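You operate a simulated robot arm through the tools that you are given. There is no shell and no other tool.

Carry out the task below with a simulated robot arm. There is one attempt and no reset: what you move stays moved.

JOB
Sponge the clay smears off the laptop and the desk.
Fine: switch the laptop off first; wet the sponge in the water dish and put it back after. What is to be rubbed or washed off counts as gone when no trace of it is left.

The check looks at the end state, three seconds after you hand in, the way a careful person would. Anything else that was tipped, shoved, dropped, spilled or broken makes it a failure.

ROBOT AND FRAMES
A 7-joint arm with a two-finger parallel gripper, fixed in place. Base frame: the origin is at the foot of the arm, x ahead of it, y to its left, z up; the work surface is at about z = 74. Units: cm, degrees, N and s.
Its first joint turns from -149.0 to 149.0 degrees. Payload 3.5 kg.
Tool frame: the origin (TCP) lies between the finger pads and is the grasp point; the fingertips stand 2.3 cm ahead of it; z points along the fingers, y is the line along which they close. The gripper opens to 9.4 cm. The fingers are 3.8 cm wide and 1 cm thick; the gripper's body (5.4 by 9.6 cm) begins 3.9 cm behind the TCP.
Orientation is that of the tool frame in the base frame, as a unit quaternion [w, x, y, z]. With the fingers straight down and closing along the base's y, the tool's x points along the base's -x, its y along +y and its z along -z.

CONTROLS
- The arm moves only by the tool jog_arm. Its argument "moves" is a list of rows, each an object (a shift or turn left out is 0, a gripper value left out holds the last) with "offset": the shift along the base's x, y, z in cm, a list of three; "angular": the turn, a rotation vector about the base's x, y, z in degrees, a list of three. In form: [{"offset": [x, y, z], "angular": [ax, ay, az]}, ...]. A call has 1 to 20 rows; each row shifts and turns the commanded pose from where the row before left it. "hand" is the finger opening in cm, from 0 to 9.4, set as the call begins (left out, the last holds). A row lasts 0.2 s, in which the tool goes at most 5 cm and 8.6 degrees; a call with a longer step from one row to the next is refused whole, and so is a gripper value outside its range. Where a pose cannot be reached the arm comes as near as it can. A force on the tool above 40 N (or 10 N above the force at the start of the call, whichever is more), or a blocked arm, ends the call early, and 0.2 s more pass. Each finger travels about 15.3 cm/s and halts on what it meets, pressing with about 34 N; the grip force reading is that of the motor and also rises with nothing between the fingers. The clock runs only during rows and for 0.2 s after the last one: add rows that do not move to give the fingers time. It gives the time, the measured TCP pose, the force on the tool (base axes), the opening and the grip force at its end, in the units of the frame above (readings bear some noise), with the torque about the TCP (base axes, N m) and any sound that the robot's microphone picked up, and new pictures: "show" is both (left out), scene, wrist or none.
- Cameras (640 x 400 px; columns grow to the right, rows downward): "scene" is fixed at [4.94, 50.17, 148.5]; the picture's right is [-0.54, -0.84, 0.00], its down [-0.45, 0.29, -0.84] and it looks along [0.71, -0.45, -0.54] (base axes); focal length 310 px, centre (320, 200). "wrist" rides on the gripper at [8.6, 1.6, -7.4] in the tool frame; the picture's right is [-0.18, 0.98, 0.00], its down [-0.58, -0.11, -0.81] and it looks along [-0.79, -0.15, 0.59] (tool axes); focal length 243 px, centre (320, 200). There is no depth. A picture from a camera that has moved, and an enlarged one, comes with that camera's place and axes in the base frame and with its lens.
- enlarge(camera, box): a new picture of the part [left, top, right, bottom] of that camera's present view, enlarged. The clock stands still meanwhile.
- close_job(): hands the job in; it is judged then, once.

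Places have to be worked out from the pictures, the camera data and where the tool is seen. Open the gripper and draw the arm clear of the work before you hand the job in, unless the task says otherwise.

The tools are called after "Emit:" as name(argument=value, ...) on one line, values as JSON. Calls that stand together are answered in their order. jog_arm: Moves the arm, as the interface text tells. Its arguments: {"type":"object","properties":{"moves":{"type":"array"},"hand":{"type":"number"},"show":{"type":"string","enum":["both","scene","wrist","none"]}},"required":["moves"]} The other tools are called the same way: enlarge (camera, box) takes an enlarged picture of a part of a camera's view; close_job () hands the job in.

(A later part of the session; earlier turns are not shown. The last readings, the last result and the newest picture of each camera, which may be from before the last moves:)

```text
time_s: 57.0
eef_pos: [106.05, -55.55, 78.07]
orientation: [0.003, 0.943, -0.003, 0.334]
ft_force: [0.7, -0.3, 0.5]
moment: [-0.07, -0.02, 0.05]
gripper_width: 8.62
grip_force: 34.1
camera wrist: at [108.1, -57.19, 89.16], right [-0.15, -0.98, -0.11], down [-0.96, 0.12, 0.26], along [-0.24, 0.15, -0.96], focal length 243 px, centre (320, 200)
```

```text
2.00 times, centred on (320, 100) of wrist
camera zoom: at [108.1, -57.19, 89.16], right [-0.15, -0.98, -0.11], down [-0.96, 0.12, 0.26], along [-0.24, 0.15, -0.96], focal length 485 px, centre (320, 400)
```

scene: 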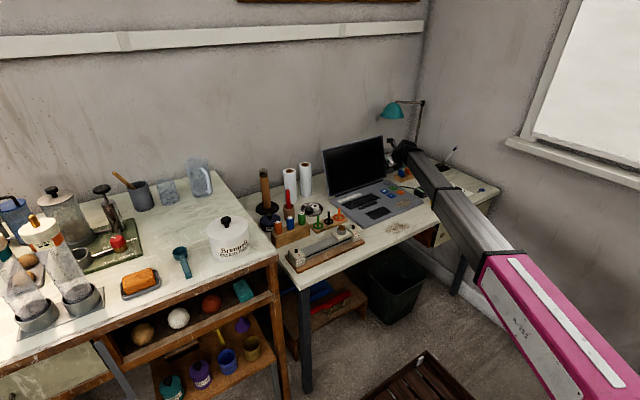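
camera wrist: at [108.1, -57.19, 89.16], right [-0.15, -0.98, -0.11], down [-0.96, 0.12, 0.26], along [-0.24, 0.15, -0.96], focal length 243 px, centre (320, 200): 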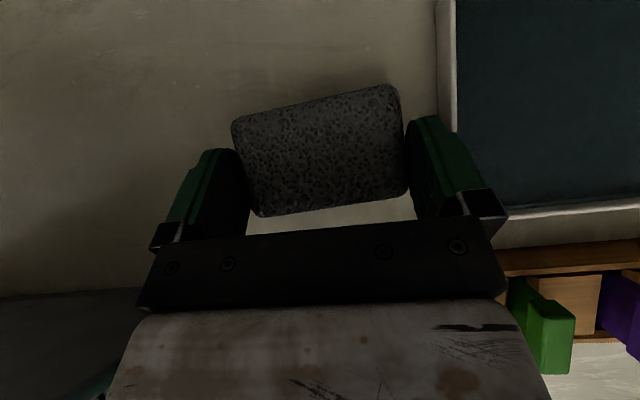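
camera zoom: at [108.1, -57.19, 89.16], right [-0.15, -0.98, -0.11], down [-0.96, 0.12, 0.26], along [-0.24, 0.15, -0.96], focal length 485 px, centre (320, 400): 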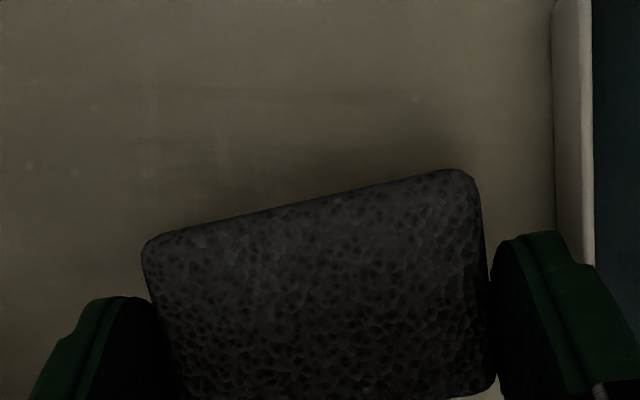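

The sponge is held (8.6 cm long, grip 34 N). I'll note the pick pose (106.05, −55.55, 78.07, tilt 39°) for returning it, and lift straight up.

Emit:
jog_arm(moves=[{"offset": [0, 0, 0.7]}, {"offset": [0, 0, 1.5]}, {"offset": [0, 0, 2]}, {"offset": [-1, 0, 2]}, {}])

Emit:
enlarge(camera="scene", box=[352, 120, 448, 180])

Emit:
enlarge(camera="wrist", box=[160, 0, 480, 200])

```text
time_s: 58.2
eef_pos: [104.89, -55.58, 84.45]
orientation: [0.003, 0.943, -0.003, 0.333]
ft_force: [-0.9, 0.3, -0.8]
moment: [-0.02, 0.03, 0.0]
gripper_width: 8.61
grip_force: 33.8
camera wrist: at [107.08, -57.25, 95.5], right [-0.15, -0.98, -0.11], down [-0.96, 0.12, 0.26], along [-0.24, 0.15, -0.96], focal length 243 px, centre (320, 200)
```

scene: 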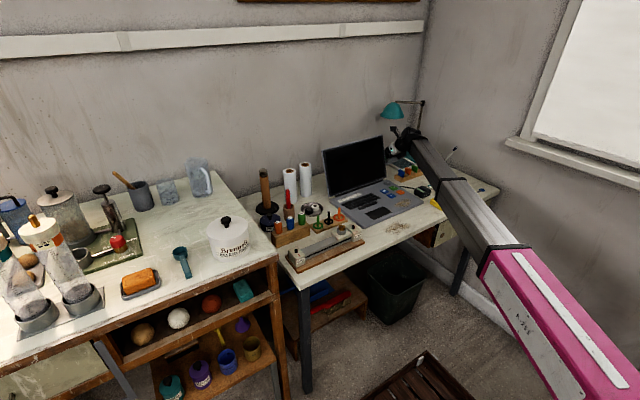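
wrist: 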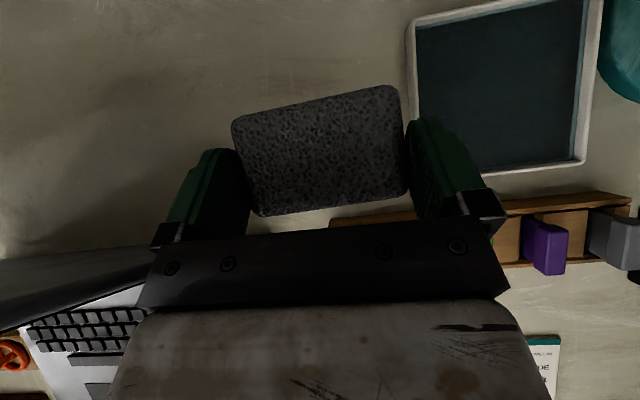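

```text
6.67 times, centred on (400, 150) of scene
camera zoom: at [4.94, 50.17, 148.5], right [-0.54, -0.84, 0.0], down [-0.45, 0.29, -0.84], along [0.71, -0.45, -0.54], focal length 2064 px, centre (-213, 533)
```

zoom: 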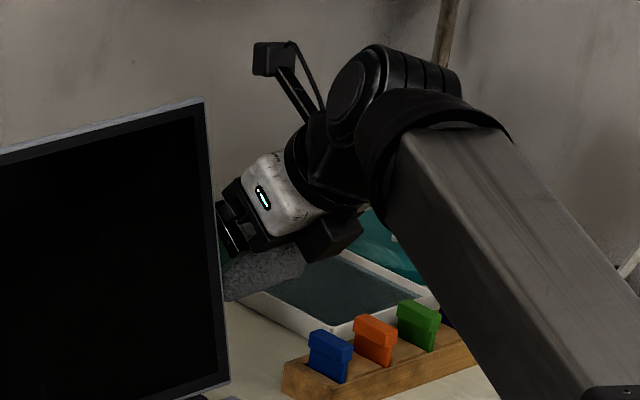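

```text
2.00 times, centred on (320, 100) of wrist
camera zoom: at [107.08, -57.25, 95.5], right [-0.15, -0.98, -0.11], down [-0.96, 0.12, 0.26], along [-0.24, 0.15, -0.96], focal length 485 px, centre (320, 400)
```

zoom: 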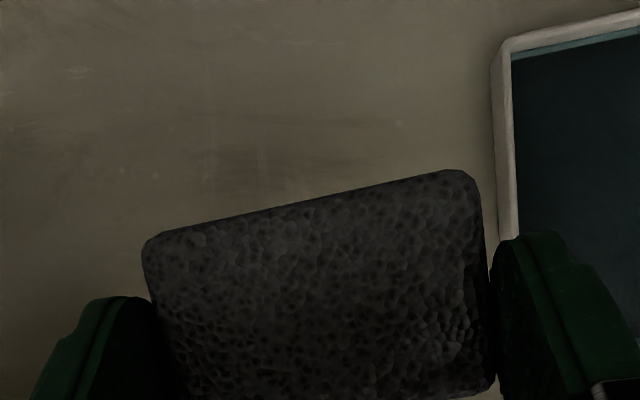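

The sponge is lifted cleanly and the dish measures x 102.5–113.6, y −73.3…−62. I'll move over to the dish centre at this height.

Emit:
jog_arm(moves=[{"offset": [0, -3, 0]}, {"offset": [0, -3, 0]}, {"offset": [0, -3, 0]}, {"offset": [0.1, -3.05, 0]}, {}])

Emit:
enlarge(camera="scene", box=[352, 120, 448, 180])

```text
time_s: 59.4
eef_pos: [105.24, -67.63, 84.22]
orientation: [0.004, 0.943, -0.003, 0.334]
ft_force: [-0.2, 0.0, -0.5]
moment: [0.0, -0.02, -0.02]
gripper_width: 8.54
grip_force: 33.9
camera wrist: at [107.37, -69.25, 95.32], right [-0.15, -0.98, -0.11], down [-0.96, 0.12, 0.26], along [-0.24, 0.15, -0.96], focal length 243 px, centre (320, 200)
```

scene: 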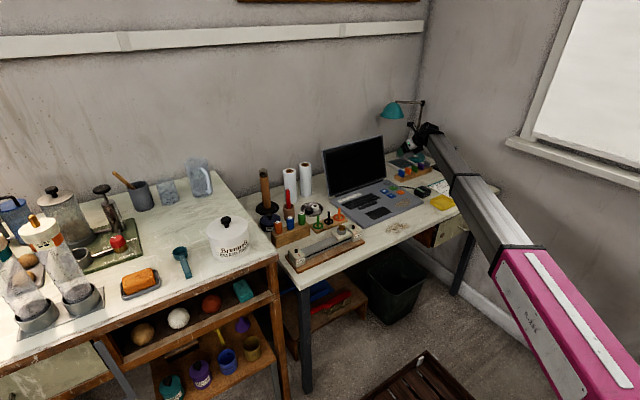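
wrist: 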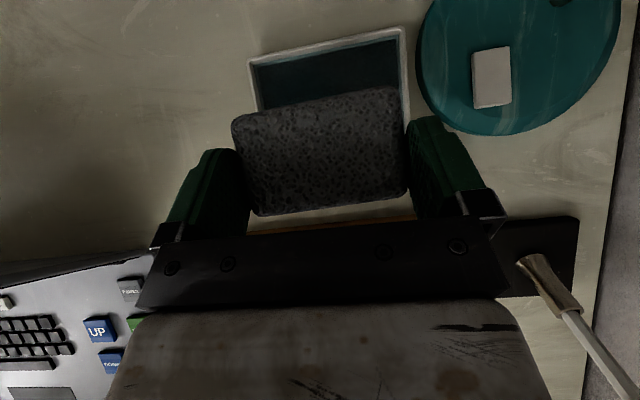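

```text
6.67 times, centred on (400, 150) of scene
camera zoom: at [4.94, 50.17, 148.5], right [-0.54, -0.84, 0.0], down [-0.45, 0.29, -0.84], along [0.71, -0.45, -0.54], focal length 2064 px, centre (-213, 533)
```

zoom: 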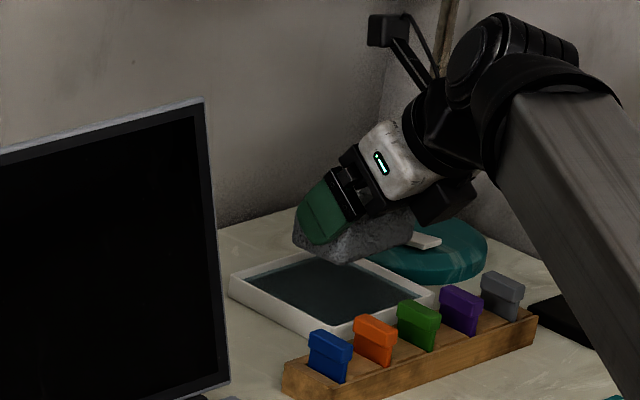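

Sponge hovers over the dish. I'll reduce the tilt by ~10° so the sponge's far edge leads into the water below the fingertips, checking that the arm can hold that here.

Emit:
jog_arm(moves=[{"angular": [0, 5, 0]}, {"angular": [0, 5, 0]}, {}])

Emit:
enlarge(camera="scene", box=[352, 120, 448, 180])

```text
time_s: 60.2
eef_pos: [105.14, -67.59, 84.35]
orientation: [0.005, 0.968, -0.004, 0.251]
ft_force: [-0.4, 0.3, -1.9]
moment: [0.02, 0.01, 0.01]
gripper_width: 8.55
grip_force: 34.3
camera wrist: at [109.2, -69.24, 94.88], right [-0.17, -0.98, -0.08], down [-0.9, 0.12, 0.42], along [-0.41, 0.15, -0.9], focal length 243 px, centre (320, 200)
```

scene: 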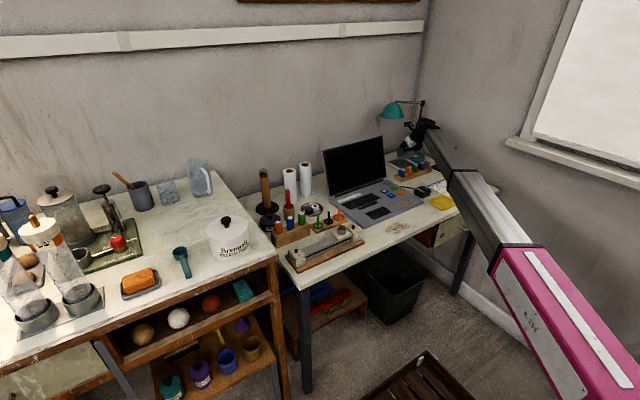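
wrist: 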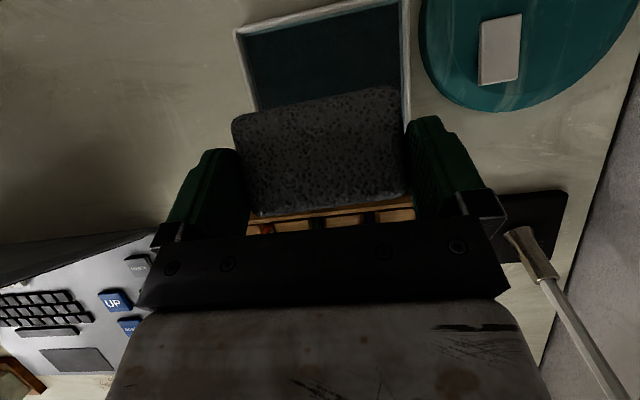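

```text
6.67 times, centred on (400, 150) of scene
camera zoom: at [4.94, 50.17, 148.5], right [-0.54, -0.84, 0.0], down [-0.45, 0.29, -0.84], along [0.71, -0.45, -0.54], focal length 2064 px, centre (-213, 533)
```

zoom: 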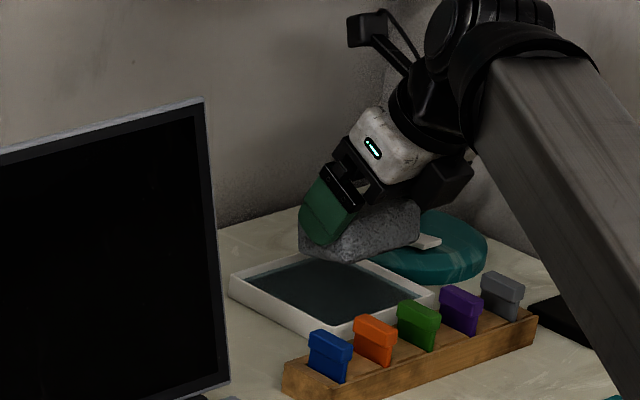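

The arm holds 29° tilt here. I'll shift 1.2 cm further in and lower slowly toward the water, watching force and finger clearance to the rim.

Emit:
jog_arm(moves=[{"offset": [0.6, 0, -1]}, {"offset": [0.6, 0, -1]}, {"offset": [0, 0, -0.8]}, {}])

Emit:
enlarge(camera="scene", box=[368, 140, 432, 180])

Emit:
enlarge(camera="wrist", box=[160, 0, 480, 200])

```text
time_s: 61.2
eef_pos: [106.32, -67.51, 81.53]
orientation: [0.004, 0.968, -0.002, 0.251]
ft_force: [-0.1, -0.3, -0.6]
moment: [0.01, 0.0, -0.03]
gripper_width: 8.52
grip_force: 33.9
camera wrist: at [110.35, -69.28, 92.14], right [-0.17, -0.98, -0.08], down [-0.9, 0.12, 0.42], along [-0.41, 0.15, -0.9], focal length 243 px, centre (320, 200)
```

scene: 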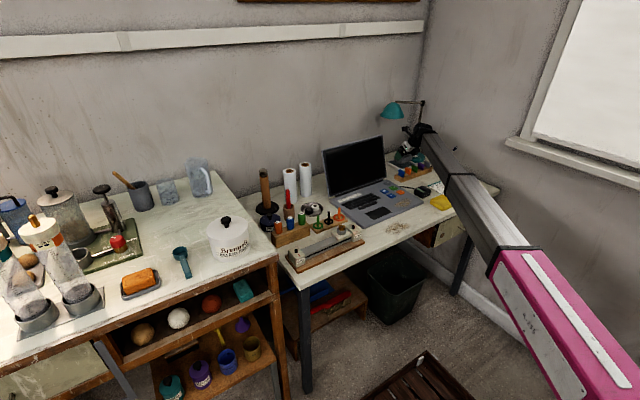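
wrist: 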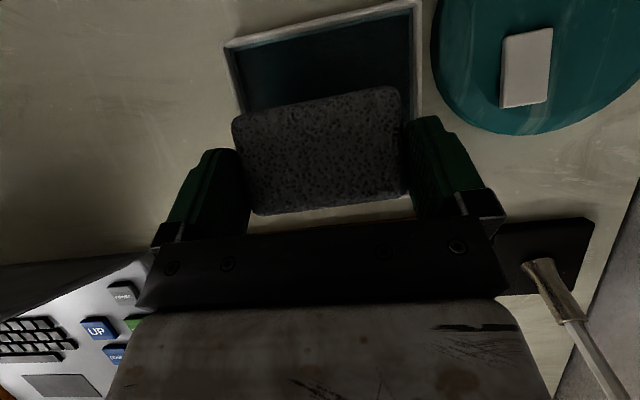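

```text
10.00 times, centred on (400, 160) of scene
camera zoom: at [4.94, 50.17, 148.5], right [-0.54, -0.84, 0.0], down [-0.45, 0.29, -0.84], along [0.71, -0.45, -0.54], focal length 3097 px, centre (-480, 600)
```

zoom: 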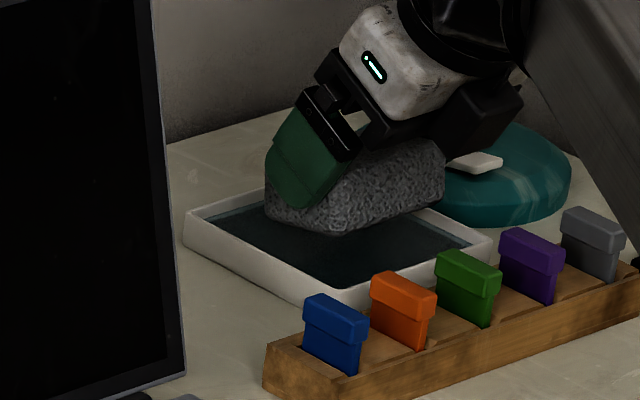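

```text
2.00 times, centred on (320, 100) of wrist
camera zoom: at [110.35, -69.28, 92.14], right [-0.17, -0.98, -0.08], down [-0.9, 0.12, 0.42], along [-0.41, 0.15, -0.9], focal length 485 px, centre (320, 400)
```

zoom: 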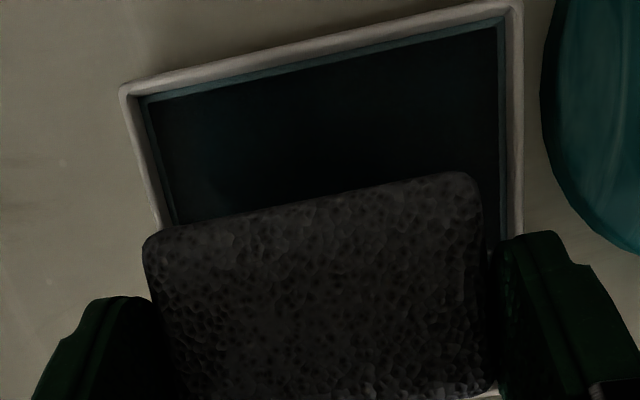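

Sponge is centred over the dish and clear of the walls. Lowering further in small steps.

Emit:
jog_arm(moves=[{"offset": [0.1, -0.1, -0.5]}, {"offset": [0, 0, -0.4]}, {"offset": [0, 0, -0.3]}, {"offset": [0, 0, -0.3]}, {}])

Emit:
enlarge(camera="scene", box=[368, 140, 432, 180])

Emit:
enlarge(camera="wrist", box=[160, 0, 480, 200])

```text
time_s: 62.4
eef_pos: [106.35, -67.63, 80.01]
orientation: [0.003, 0.968, -0.002, 0.25]
ft_force: [0.5, 0.7, -1.0]
moment: [0.02, 0.04, 0.01]
gripper_width: 8.47
grip_force: 33.6
camera wrist: at [110.44, -69.33, 90.58], right [-0.17, -0.98, -0.08], down [-0.9, 0.12, 0.42], along [-0.41, 0.15, -0.9], focal length 243 px, centre (320, 200)
```

scene: 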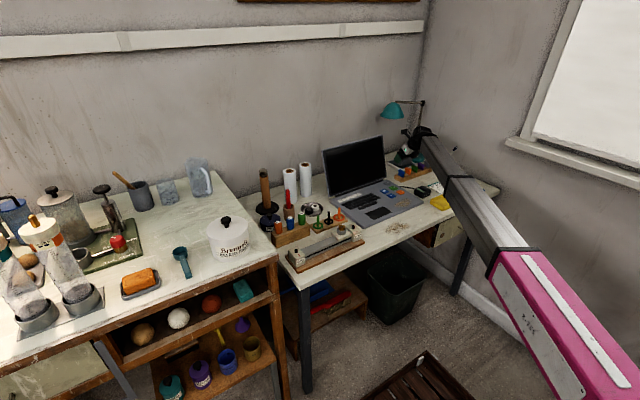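
wrist: 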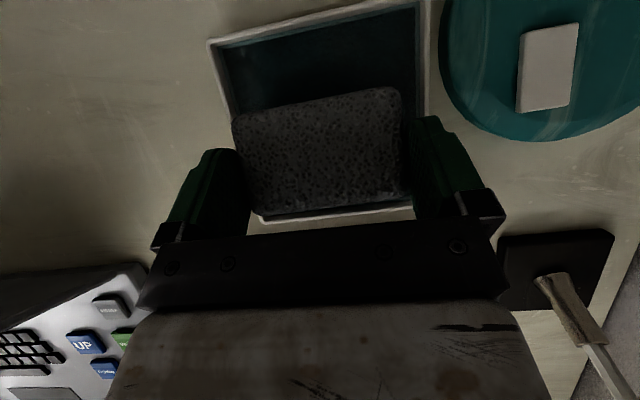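

```text
10.00 times, centred on (400, 160) of scene
camera zoom: at [4.94, 50.17, 148.5], right [-0.54, -0.84, 0.0], down [-0.45, 0.29, -0.84], along [0.71, -0.45, -0.54], focal length 3097 px, centre (-480, 600)
```

zoom: 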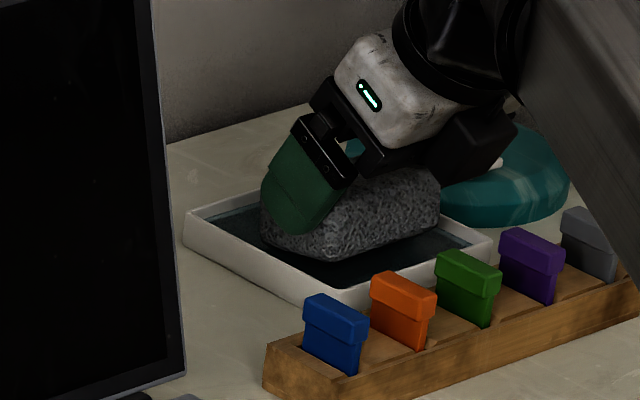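

```text
2.00 times, centred on (320, 100) of wrist
camera zoom: at [110.44, -69.33, 90.58], right [-0.17, -0.98, -0.08], down [-0.9, 0.12, 0.42], along [-0.41, 0.15, -0.9], focal length 485 px, centre (320, 400)
```

zoom: 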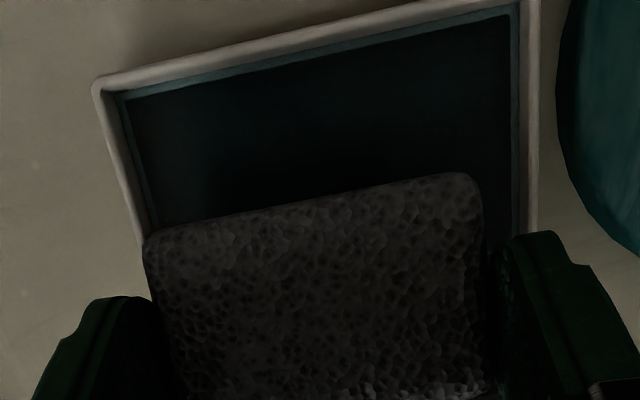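

Still no wetting visible. Lowering another 0.6 cm in small steps.

Emit:
jog_arm(moves=[{"offset": [0.2, 0, -0.3]}, {"offset": [0.2, 0, -0.3]}, {}])

Emit:
enlarge(camera="scene", box=[368, 140, 432, 180])

Emit:
enlarge(camera="wrist", box=[160, 0, 480, 200])

```text
time_s: 63.2
eef_pos: [106.75, -67.58, 79.65]
orientation: [0.004, 0.968, -0.003, 0.251]
ft_force: [-8.7, 1.0, 23.7]
moment: [-0.11, -0.43, 0.07]
gripper_width: 8.46
grip_force: 34.1
camera wrist: at [110.71, -69.31, 90.31], right [-0.17, -0.98, -0.08], down [-0.9, 0.12, 0.42], along [-0.4, 0.15, -0.9], focal length 243 px, centre (320, 200)
```

scene: 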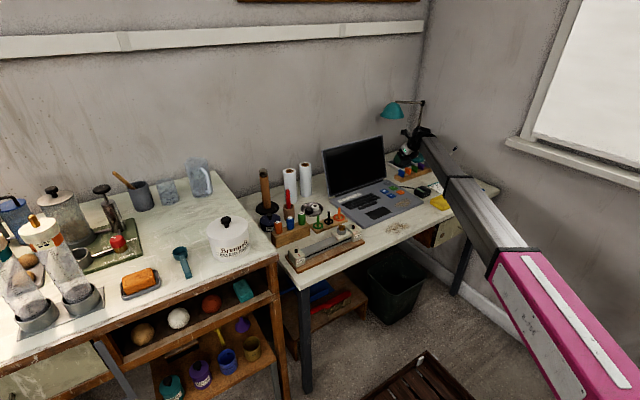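
wrist: 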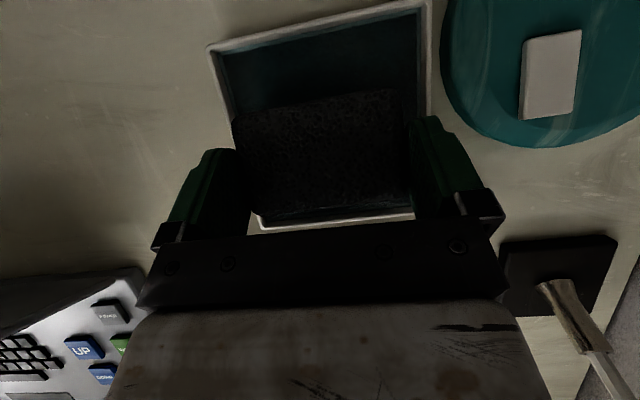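

```text
10.00 times, centred on (400, 160) of scene
camera zoom: at [4.94, 50.17, 148.5], right [-0.54, -0.84, 0.0], down [-0.45, 0.29, -0.84], along [0.71, -0.45, -0.54], focal length 3097 px, centre (-480, 600)
```

zoom: 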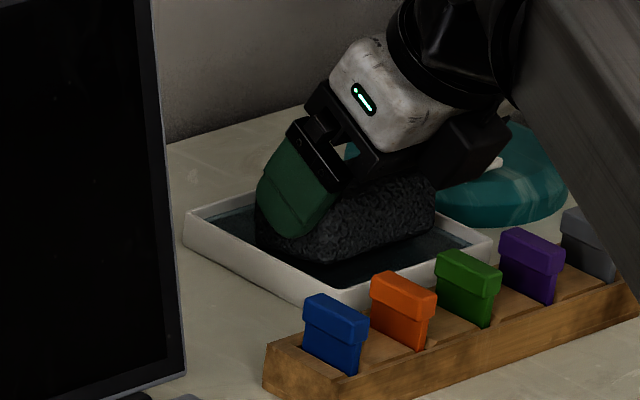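

```text
2.00 times, centred on (320, 100) of wrist
camera zoom: at [110.71, -69.31, 90.31], right [-0.17, -0.98, -0.08], down [-0.9, 0.12, 0.42], along [-0.4, 0.15, -0.9], focal length 485 px, centre (320, 400)
```

zoom: 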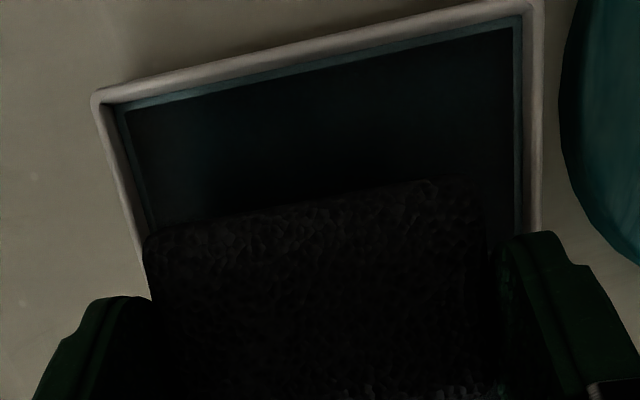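

The sponge turned dark: it's wet, and it touched the dish floor (24 N). Lifting straight up and pausing over the dish to let it drip.

Emit:
jog_arm(moves=[{"offset": [0, 0, 0.6]}, {"offset": [0, 0, 1]}, {"offset": [0, 0, 1.5]}, {"offset": [0, 0, 1.5]}, {}, {}, {}, {}, {}])

Emit:
enlarge(camera="scene", box=[368, 140, 432, 180])

Emit:
enlarge(camera="wrist", box=[160, 0, 480, 200])

```text
time_s: 65.2
eef_pos: [106.73, -67.7, 83.91]
orientation: [0.004, 0.968, -0.002, 0.25]
ft_force: [0.3, -0.4, -1.4]
moment: [0.02, 0.01, 0.0]
gripper_width: 8.44
grip_force: 33.9
camera wrist: at [110.71, -69.35, 94.51], right [-0.17, -0.98, -0.08], down [-0.9, 0.12, 0.42], along [-0.41, 0.15, -0.9], focal length 243 px, centre (320, 200)
```

scene: 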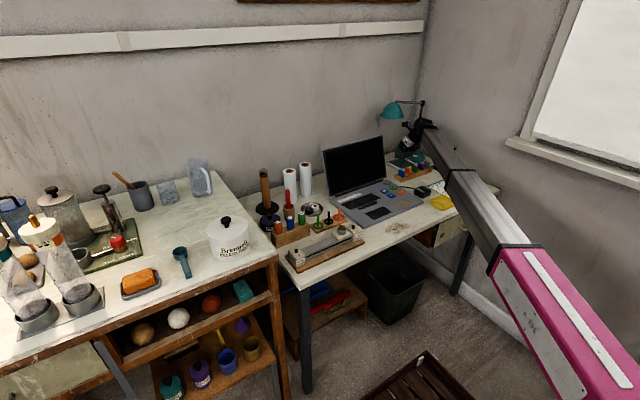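
wrist: 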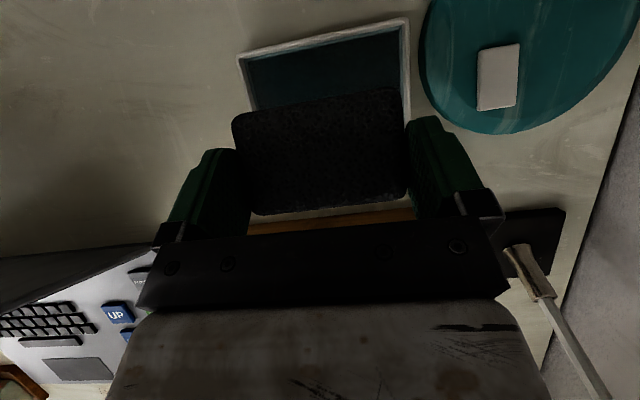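

```text
10.00 times, centred on (400, 160) of scene
camera zoom: at [4.94, 50.17, 148.5], right [-0.54, -0.84, 0.0], down [-0.45, 0.29, -0.84], along [0.71, -0.45, -0.54], focal length 3097 px, centre (-480, 600)
```

zoom: 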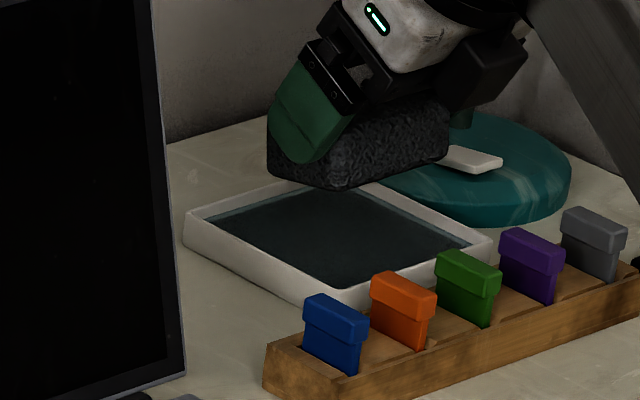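

```text
2.00 times, centred on (320, 100) of wrist
camera zoom: at [110.71, -69.35, 94.51], right [-0.17, -0.98, -0.08], down [-0.9, 0.12, 0.42], along [-0.41, 0.15, -0.9], focal length 485 px, centre (320, 400)
```

zoom: 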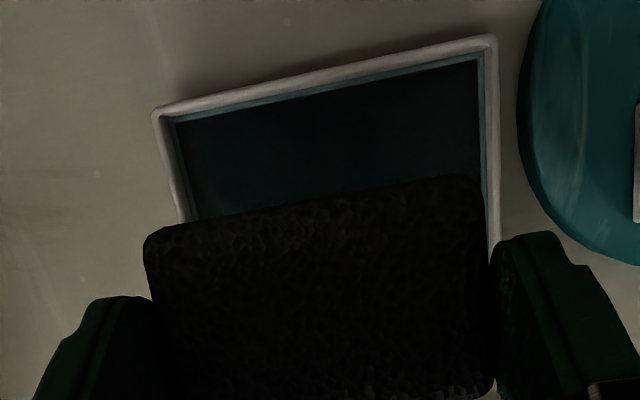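

Dish unchanged and sponge wet. Now retract up and over the tokens, restoring the 39° tilt so the sponge's underside is level, toward the laptop smear.

Emit:
jog_arm(moves=[{"offset": [-3, 0, 1.5]}, {"offset": [-3, 0, 1.5]}, {"offset": [-3, 1, 1], "angular": [0, -5, 0]}, {"offset": [-3, 2, 0], "angular": [0, -5, 0]}, {"offset": [-3, 3.5, 0]}, {"offset": [-3, 3.5, 0]}, {"offset": [-3, 3.5, 0]}, {"offset": [-2, 4, 0]}, {"offset": [-2, 4, 0]}, {"offset": [-1, 3, 0]}, {"offset": [-0.5, 2.2, 0]}, {}])

```text
time_s: 67.8
eef_pos: [80.19, -41.13, 87.83]
orientation: [0.003, 0.942, -0.003, 0.334]
ft_force: [-1.1, -0.5, -0.4]
moment: [0.0, 0.01, 0.0]
gripper_width: 8.42
grip_force: 34.0
camera wrist: at [82.31, -42.63, 99.0], right [-0.15, -0.98, -0.11], down [-0.96, 0.12, 0.26], along [-0.24, 0.15, -0.96], focal length 243 px, centre (320, 200)
```

scene: 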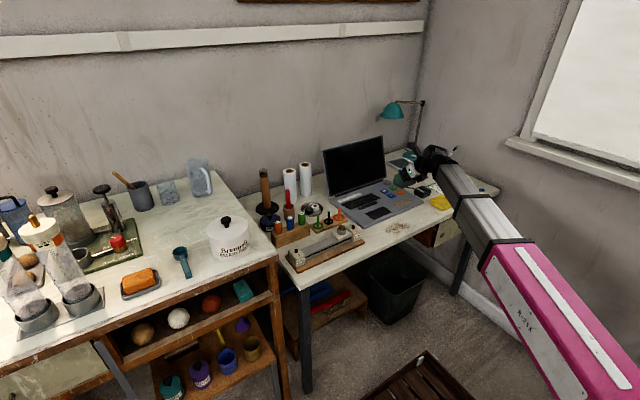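
wrist: 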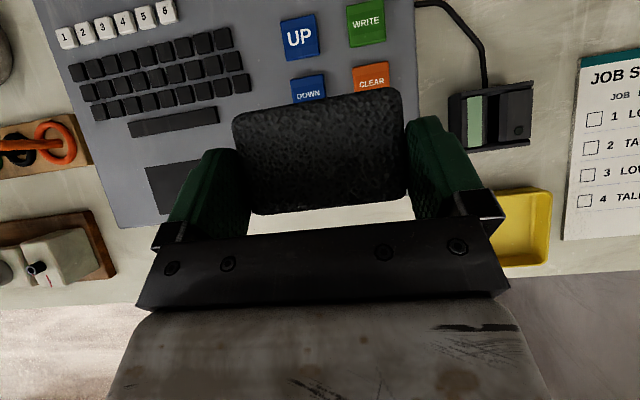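

The sponge is over the laptop smear with keys just beyond it (CLEAR/DOWN begin at x≈84.5). I'll keep the sponge's far edge below x≈83.7 and lower toward the palm rest.

Emit:
jog_arm(moves=[{"offset": [-0.6, 0.1, -3]}, {"offset": [-0.6, 0, -2.5]}, {"offset": [-0.4, 0, -1.2]}, {}])

Emit:
enlarge(camera="scene", box=[360, 160, 456, 220])

```text
time_s: 68.8
eef_pos: [78.53, -40.79, 81.32]
orientation: [0.003, 0.943, -0.003, 0.333]
ft_force: [-0.6, -0.3, -1.2]
moment: [-0.02, 0.03, 0.01]
gripper_width: 8.44
grip_force: 34.3
camera wrist: at [80.68, -42.5, 92.41], right [-0.15, -0.98, -0.11], down [-0.96, 0.12, 0.26], along [-0.24, 0.15, -0.96], focal length 243 px, centre (320, 200)
```

scene: 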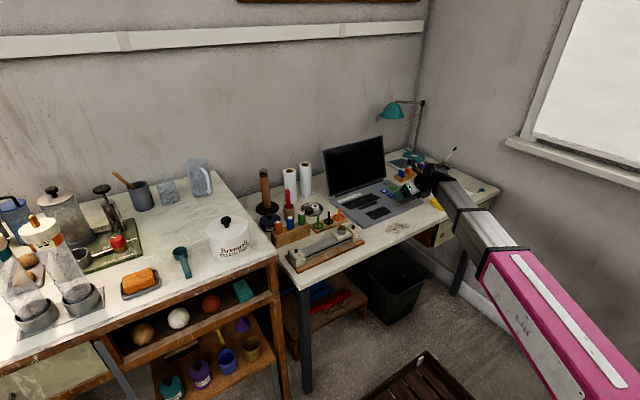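
wrist: 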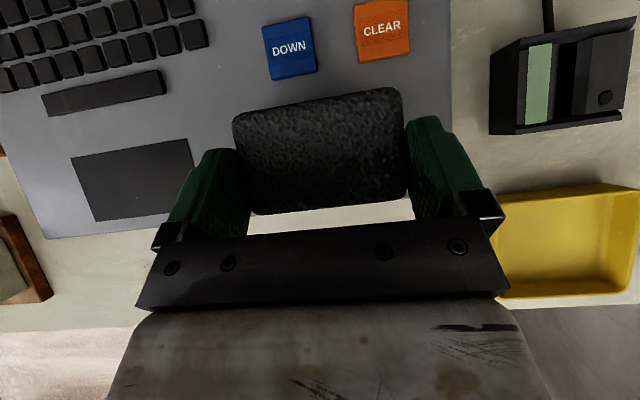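

```text
6.67 times, centred on (408, 190) of scene
camera zoom: at [4.94, 50.17, 148.5], right [-0.54, -0.84, 0.0], down [-0.45, 0.29, -0.84], along [0.71, -0.45, -0.54], focal length 2064 px, centre (-267, 267)
```

zoom: 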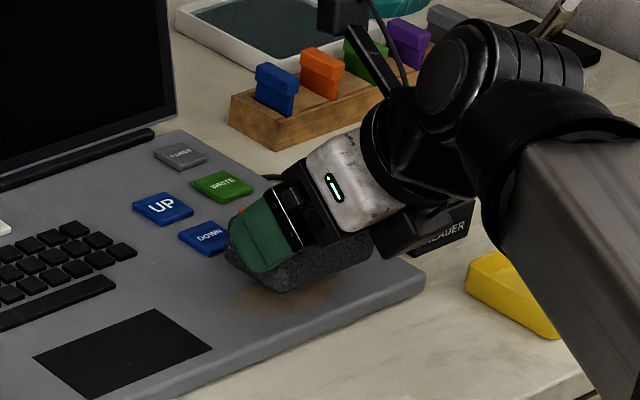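

The sponge is about 1.5 cm above the smear and clear of the keys. Lowering until light contact.

Emit:
jog_arm(moves=[{"offset": [0, 0, -0.7]}, {"offset": [0, 0, -0.4]}, {"offset": [0, 0, -0.3]}, {}], show="none")

Emit:
enlarge(camera="scene", box=[360, 160, 456, 220])

```text
time_s: 69.8
eef_pos: [78.59, -40.87, 79.85]
orientation: [0.004, 0.943, -0.005, 0.334]
ft_force: [0.2, -0.8, -0.2]
moment: [0.02, 0.01, 0.0]
gripper_width: 8.43
grip_force: 33.9
```

```text
6.67 times, centred on (408, 190) of scene
camera zoom: at [4.94, 50.17, 148.5], right [-0.54, -0.84, 0.0], down [-0.45, 0.29, -0.84], along [0.71, -0.45, -0.54], focal length 2064 px, centre (-267, 267)
```

zoom: 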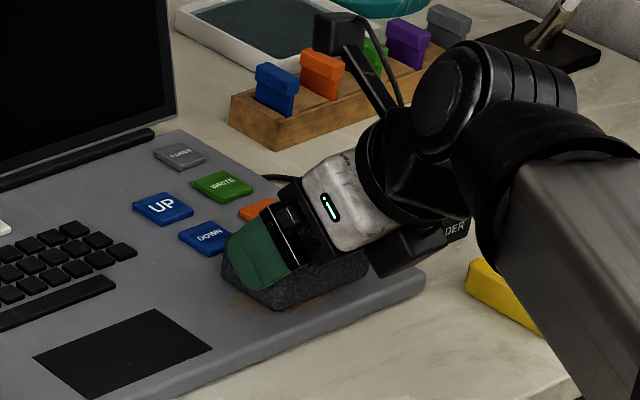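

Almost in contact. Lowering in 0.2 cm steps to get a light press.

Emit:
jog_arm(moves=[{"offset": [0, 0, -0.2]}, {"offset": [0, 0, -0.15]}, {}], show="none")

```text
time_s: 70.7
eef_pos: [78.85, -40.81, 79.77]
orientation: [0.005, 0.942, -0.004, 0.337]
ft_force: [-4.4, 1.7, 14.7]
moment: [0.01, 0.42, 0.02]
gripper_width: 8.42
grip_force: 34.2
stopped in row 3: the force on the tool passed its limit at 41 N (the readings are from after the stop); the commanded pose is now the measured one
```

Contact is firm at z≈79.77 (15 N). I'll ease up slightly and start wiping in y with short steps.

Emit:
jog_arm(moves=[{"offset": [0, 0, 0.06]}, {"offset": [-0.2, 0.8, 0]}, {"offset": [0, 0.8, 0]}, {"offset": [0, 0.8, 0]}, {"offset": [0, 0.8, 0]}, {"offset": [0, -0.8, 0]}, {"offset": [0, -0.8, 0]}, {"offset": [0, -0.8, 0]}, {"offset": [0, -0.8, 0]}, {"offset": [0, -0.8, 0]}, {"offset": [0, -0.8, 0]}, {"offset": [0, -0.8, 0]}, {}], show="scene")

Emit:
enlarge(camera="scene", box=[360, 160, 456, 220])

```text
time_s: 73.5
eef_pos: [78.53, -43.13, 79.82]
orientation: [0.005, 0.942, -0.004, 0.336]
ft_force: [0.8, 5.2, 12.8]
moment: [0.2, 0.21, -0.06]
gripper_width: 8.42
grip_force: 34.0
```

scene: 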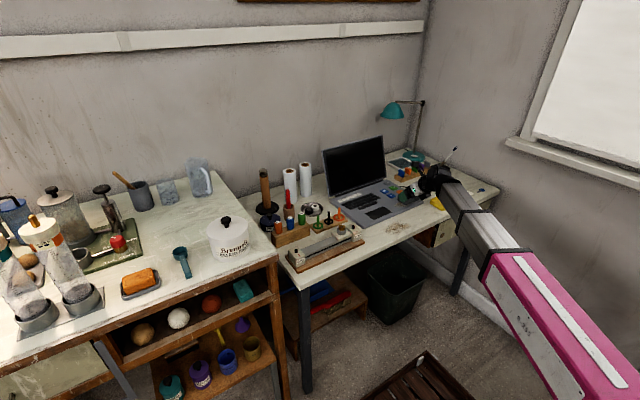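

```text
6.67 times, centred on (408, 190) of scene
camera zoom: at [4.94, 50.17, 148.5], right [-0.54, -0.84, 0.0], down [-0.45, 0.29, -0.84], along [0.71, -0.45, -0.54], focal length 2064 px, centre (-267, 267)
```

zoom: 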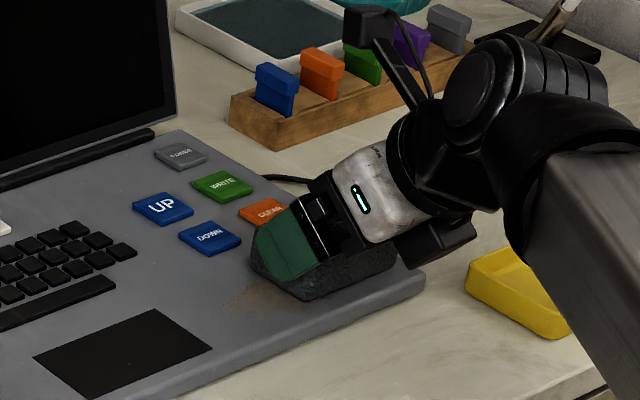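

Wiping works with ~13 N. I'll continue with full-length strokes in y, then shift in x.

Emit:
jog_arm(moves=[{"offset": [0, 1, 0]}, {"offset": [0, 1, 0]}, {"offset": [0, 1, 0]}, {"offset": [0, 1, 0]}, {"offset": [0, 1, 0]}, {"offset": [0, 1, 0]}, {"offset": [0, 0.8, 0]}, {"offset": [0.6, 0, 0]}, {"offset": [0, -1, 0]}, {"offset": [0, -1, 0]}, {"offset": [0, -1, 0]}, {"offset": [0, -1, 0]}, {"offset": [0, -1, 0]}, {"offset": [0, -1, 0]}, {"offset": [0, -1, 0]}, {"offset": [0, -0.8, 0]}, {}], show="none")

Emit:
enlarge(camera="scene", box=[360, 160, 456, 220])

```text
time_s: 77.1
eef_pos: [79.16, -44.29, 79.81]
orientation: [0.004, 0.942, -0.004, 0.335]
ft_force: [0.2, 2.5, 5.5]
moment: [0.24, 0.02, 0.05]
gripper_width: 8.41
grip_force: 33.7
```

```text
6.67 times, centred on (408, 190) of scene
camera zoom: at [4.94, 50.17, 148.5], right [-0.54, -0.84, 0.0], down [-0.45, 0.29, -0.84], along [0.71, -0.45, -0.54], focal length 2064 px, centre (-267, 267)
```

zoom: 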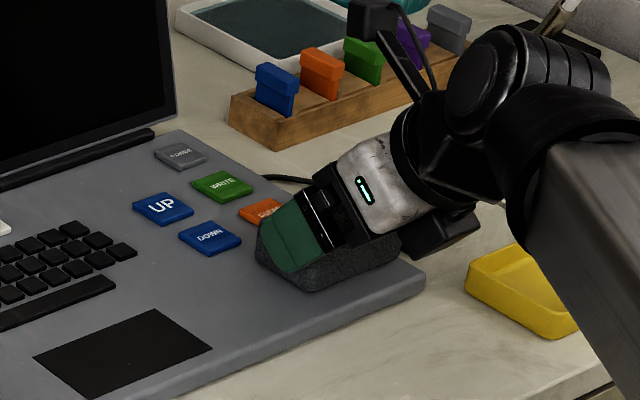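

The left part now looks clean. Continue with strokes nearer the front edge and back.

Emit:
jog_arm(moves=[{"offset": [-0.8, 0, -0.04]}, {"offset": [-0.8, 0, 0]}, {"offset": [0, 1, 0]}, {"offset": [0, 1, 0]}, {"offset": [0, 1, 0]}, {"offset": [0, 1, 0]}, {"offset": [0, 1, 0]}, {"offset": [0, 1, 0]}, {"offset": [0, 1, 0]}, {"offset": [0, 1, 0]}, {"offset": [0.8, 0, 0]}, {"offset": [0.9, 0, 0]}, {"offset": [0, -1, 0]}, {"offset": [0, -1, 0]}, {"offset": [0, -1, 0]}, {"offset": [0, -1, 0]}, {"offset": [0, -1, 0]}, {"offset": [0, -1, 0]}, {"offset": [0, -1, 0]}, {"offset": [0, -1, 0]}], show="none")

Emit:
jog_arm(moves=[{"offset": [0, 0, 1]}, {"offset": [0, 0, 2.5]}, {"offset": [1, -2, 3]}, {"offset": [2, -3, 3]}, {"offset": [2, -3, 3]}, {"offset": [2, -3, 3]}, {}])

Emit:
enlarge(camera="scene", box=[360, 160, 456, 220])

```text
time_s: 81.3
eef_pos: [79.22, -44.19, 79.84]
orientation: [0.005, 0.942, -0.004, 0.337]
ft_force: [0.0, 5.6, 14.7]
moment: [0.26, 0.07, -0.02]
gripper_width: 8.45
grip_force: 33.7
```

```text
time_s: 82.9
eef_pos: [86.16, -55.3, 95.26]
orientation: [0.003, 0.942, -0.003, 0.335]
ft_force: [0.2, -0.4, -1.4]
moment: [0.02, 0.02, 0.02]
gripper_width: 8.44
grip_force: 34.6
camera wrist: at [88.13, -57.04, 106.31], right [-0.15, -0.98, -0.11], down [-0.96, 0.12, 0.26], along [-0.24, 0.15, -0.96], focal length 243 px, centre (320, 200)
```

scene: 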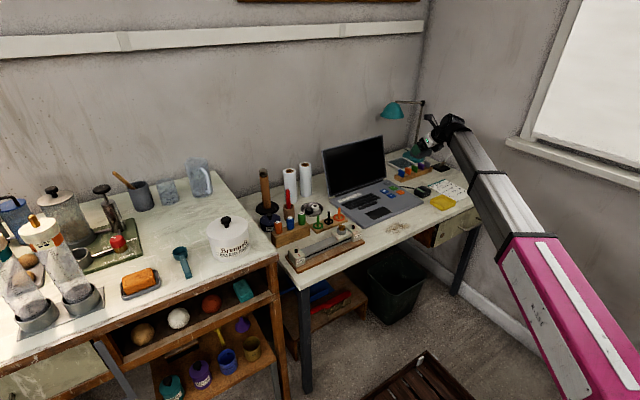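
wrist: 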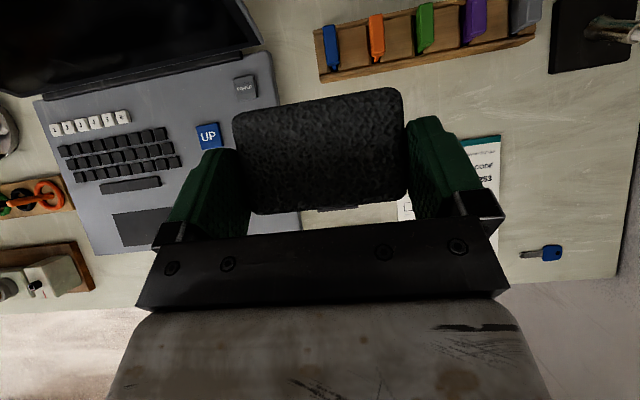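

```text
6.67 times, centred on (408, 190) of scene
camera zoom: at [4.94, 50.17, 148.5], right [-0.54, -0.84, 0.0], down [-0.45, 0.29, -0.84], along [0.71, -0.45, -0.54], focal length 2064 px, centre (-267, 267)
```

zoom: 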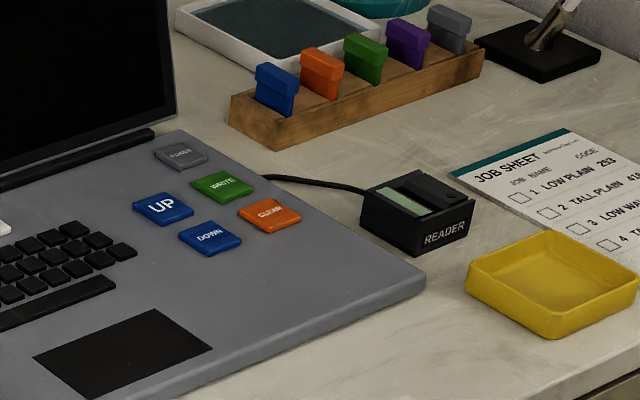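

The laptop smear appears gone. Zooming tightly to confirm no trace and to check the desk smear.

Emit:
enlarge(camera="scene", box=[384, 190, 432, 220])

Emit:
enlarge(camera="scene", box=[376, 210, 424, 240])

```text
13.33 times, centred on (408, 205) of scene
camera zoom: at [4.94, 50.17, 148.5], right [-0.54, -0.84, 0.0], down [-0.45, 0.29, -0.84], along [0.71, -0.45, -0.54], focal length 4129 px, centre (-853, 133)
```

zoom: 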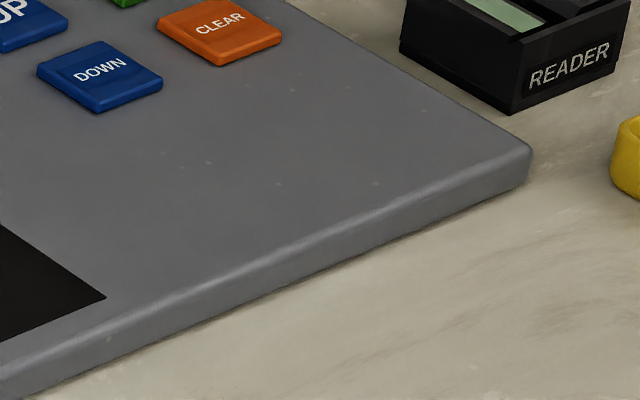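

```text
13.33 times, centred on (400, 225) of scene
camera zoom: at [4.94, 50.17, 148.5], right [-0.54, -0.84, 0.0], down [-0.45, 0.29, -0.84], along [0.71, -0.45, -0.54], focal length 4129 px, centre (-747, -133)
```

zoom: 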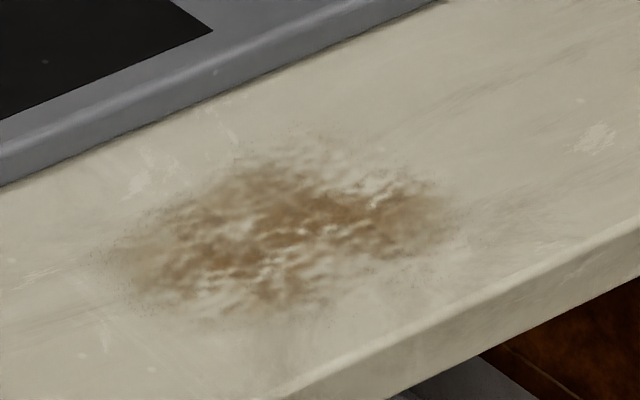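

The laptop is spotless. The desk smear spans roughly x 66–74, y −34…−21.5, with the laptop front at x≈76.5. Moving the sponge over it.

Emit:
jog_arm(moves=[{"offset": [-2.1, 3.4, -0.9]}, {"offset": [-2.1, 3.4, -0.9]}, {"offset": [-2.1, 3.4, -0.9]}, {"offset": [-2.1, 3.4, -0.9]}, {"offset": [-2.1, 3.4, -0.9]}, {"offset": [-2.1, 3.4, -0.9]}, {"offset": [-2.1, 3.4, -0.9]}, {"offset": [-2.0, 3.4, -0.9]}, {}])

```text
time_s: 84.9
eef_pos: [69.47, -28.08, 88.03]
orientation: [0.004, 0.942, -0.004, 0.335]
ft_force: [-0.2, -0.5, 0.0]
moment: [-0.03, 0.0, 0.0]
gripper_width: 8.44
grip_force: 34.0
camera wrist: at [71.5, -29.83, 99.15], right [-0.15, -0.98, -0.11], down [-0.96, 0.12, 0.26], along [-0.24, 0.15, -0.96], focal length 243 px, centre (320, 200)
```

scene: 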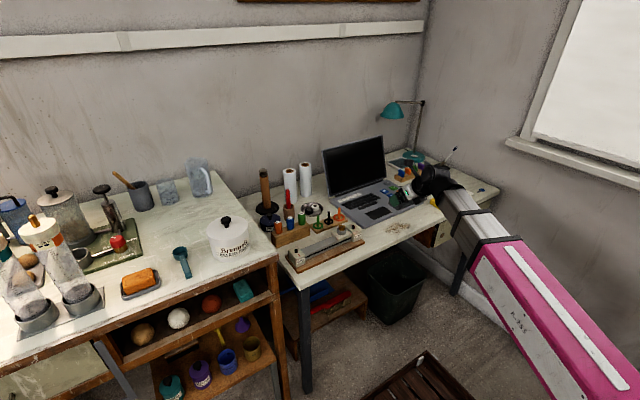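
wrist: 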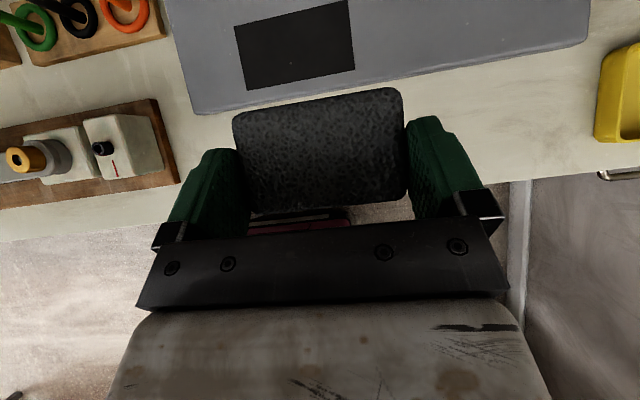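

Clear of the gauge and laptop. Lowering over the desk smear to just above contact.

Emit:
jog_arm(moves=[{"offset": [0, 0, -3]}, {"offset": [0, 0, -3]}, {"offset": [0, 0, -2]}, {"offset": [0, 0, -1]}, {"offset": [0, 0, -0.5]}, {}], show="none")

Emit:
enlarge(camera="scene", box=[352, 190, 448, 250])

```text
time_s: 86.3
eef_pos: [69.61, -28.06, 78.4]
orientation: [0.004, 0.942, -0.004, 0.336]
ft_force: [0.9, 0.5, -0.1]
moment: [0.02, 0.0, 0.02]
gripper_width: 8.44
grip_force: 34.1
```

```text
6.67 times, centred on (400, 220) of scene
camera zoom: at [4.94, 50.17, 148.5], right [-0.54, -0.84, 0.0], down [-0.45, 0.29, -0.84], along [0.71, -0.45, -0.54], focal length 2064 px, centre (-213, 67)
```

zoom: 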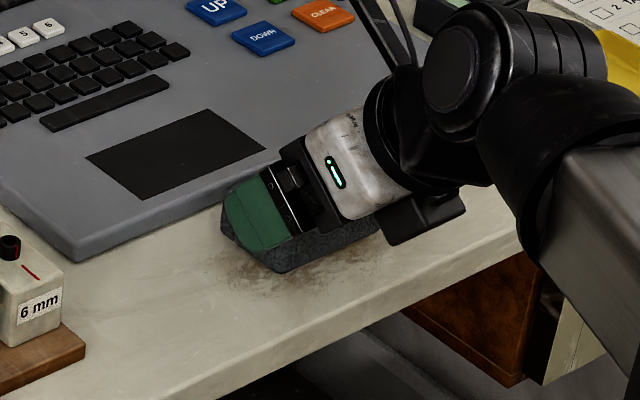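

Just above the desk. Lowering by 0.1 cm steps to light contact.

Emit:
jog_arm(moves=[{"offset": [0, 0, -0.1]}, {"offset": [0, 0, -0.1]}, {}], show="none")

```text
time_s: 87.1
eef_pos: [69.57, -28.07, 78.34]
orientation: [0.005, 0.942, -0.004, 0.335]
ft_force: [-0.5, 0.3, -0.7]
moment: [0.03, 0.01, 0.0]
gripper_width: 8.44
grip_force: 34.4
```

Emit:
jog_arm(moves=[{"offset": [0, 0, -0.1]}, {"offset": [0, 0, -0.06]}, {}], show="none")

```text
time_s: 87.9
eef_pos: [69.57, -28.06, 78.15]
orientation: [0.004, 0.942, -0.004, 0.336]
ft_force: [1.1, 0.6, 0.1]
moment: [0.0, 0.01, -0.01]
gripper_width: 8.41
grip_force: 34.7
```

No contact yet at 78.15. Continuing with 0.08 cm steps.

Emit:
jog_arm(moves=[{"offset": [0, 0, -0.1]}, {"offset": [0, 0, -0.06]}, {}], show="none")

```text
time_s: 88.7
eef_pos: [69.61, -28.05, 77.94]
orientation: [0.004, 0.942, -0.003, 0.336]
ft_force: [-0.7, 0.3, -0.7]
moment: [0.02, 0.01, -0.01]
gripper_width: 8.41
grip_force: 33.9
```

Emit:
jog_arm(moves=[{"offset": [0, 0, -0.08]}, {"offset": [0, 0, -0.08]}, {}], show="none")

```text
time_s: 89.5
eef_pos: [69.6, -28.02, 78.01]
orientation: [0.004, 0.941, -0.004, 0.337]
ft_force: [-4.3, -1.2, 37.3]
moment: [0.4, 0.37, 0.01]
gripper_width: 8.44
grip_force: 34.3
```

Contact at z≈78.0 (37 N). Easing up 0.1 cm and stroking along y.

Emit:
jog_arm(moves=[{"offset": [0, 0, 0.1]}, {"offset": [0, -1, 0]}, {"offset": [0, -1, 0]}, {"offset": [0, -1, 0]}, {"offset": [0, 1, 0]}, {"offset": [0, 1, 0]}, {"offset": [0, 1, 0]}, {"offset": [0, 1, 0]}, {"offset": [0, 1, 0]}, {"offset": [0, 1, 0]}, {"offset": [0, 0.8, 0]}, {"offset": [0, -1, 0]}, {"offset": [0, -1, 0]}, {"offset": [0, -1, 0]}, {"offset": [0, -0.8, 0]}, {}], show="none")

Emit:
enlarge(camera="scene", box=[352, 190, 448, 250])

```text
time_s: 92.9
eef_pos: [69.48, -28.13, 77.98]
orientation: [0.004, 0.942, -0.004, 0.335]
ft_force: [-1.0, 3.6, 7.6]
moment: [0.49, -0.02, 0.05]
gripper_width: 8.46
grip_force: 34.1
```

```text
6.67 times, centred on (400, 220) of scene
camera zoom: at [4.94, 50.17, 148.5], right [-0.54, -0.84, 0.0], down [-0.45, 0.29, -0.84], along [0.71, -0.45, -0.54], focal length 2064 px, centre (-213, 67)
```

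zoom: 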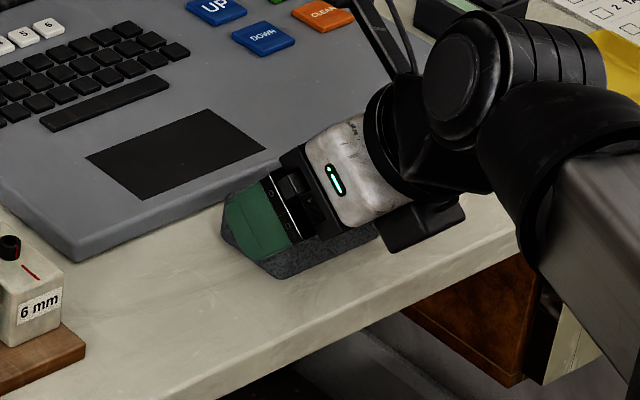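

Visible area cleaned. Now strokes further in (x≈71.1) and nearer the front (x≈67.3).

Emit:
jog_arm(moves=[{"offset": [0.8, 0, 0]}, {"offset": [0.8, 0, 0]}, {"offset": [0, -1, 0]}, {"offset": [0, -1, 0]}, {"offset": [0, -1, 0]}, {"offset": [0, 1, 0]}, {"offset": [0, 1, 0]}, {"offset": [0, 1, 0]}, {"offset": [0, 1, 0]}, {"offset": [0, 1, 0]}, {"offset": [0, 1, 0]}, {"offset": [0, 0.8, 0]}, {"offset": [-1, 0, 0]}, {"offset": [-1, 0, 0]}, {"offset": [-1, 0, 0]}, {"offset": [-0.8, 0, 0]}, {"offset": [0, -1, 0]}, {"offset": [0, -1, 0]}, {"offset": [0, -1, 0]}, {"offset": [0, -1, 0]}], show="none")

Emit:
jog_arm(moves=[{"offset": [0, -1, 0]}, {"offset": [0, -1, 0]}, {"offset": [0, -1, 0]}, {"offset": [0.8, 0, 0]}, {"offset": [0.8, 0, 0]}, {"offset": [0.8, 0, 0]}, {"offset": [0, 1, 0]}, {"offset": [0, 1, 0]}, {"offset": [0, 1, 0]}, {"offset": [0, 1, 0]}, {"offset": [0, 1, 0]}, {"offset": [0, 1, 0]}, {"offset": [0, 1, 0]}, {}], show="none")

Emit:
enlarge(camera="scene", box=[352, 190, 448, 250])

```text
time_s: 97.1
eef_pos: [67.28, -28.3, 78.02]
orientation: [0.004, 0.942, -0.004, 0.335]
ft_force: [0.3, -0.2, 0.0]
moment: [0.05, 0.05, -0.02]
gripper_width: 8.42
grip_force: 34.1
```

```text
time_s: 100.1
eef_pos: [69.79, -24.2, 78.03]
orientation: [0.004, 0.942, -0.003, 0.336]
ft_force: [-0.3, -8.0, 19.1]
moment: [0.18, 0.03, -0.03]
gripper_width: 8.43
grip_force: 34.2
```

```text
6.67 times, centred on (400, 220) of scene
camera zoom: at [4.94, 50.17, 148.5], right [-0.54, -0.84, 0.0], down [-0.45, 0.29, -0.84], along [0.71, -0.45, -0.54], focal length 2064 px, centre (-213, 67)
```

zoom: 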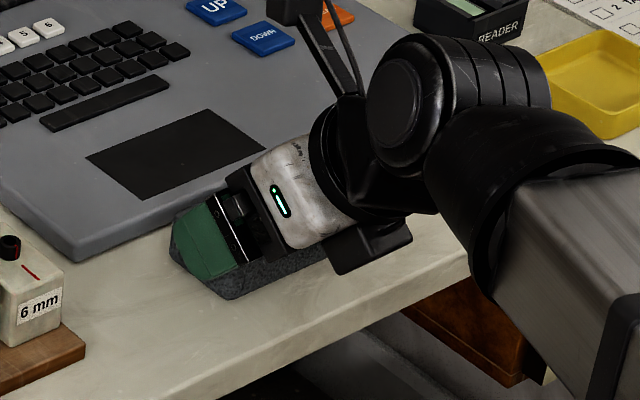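

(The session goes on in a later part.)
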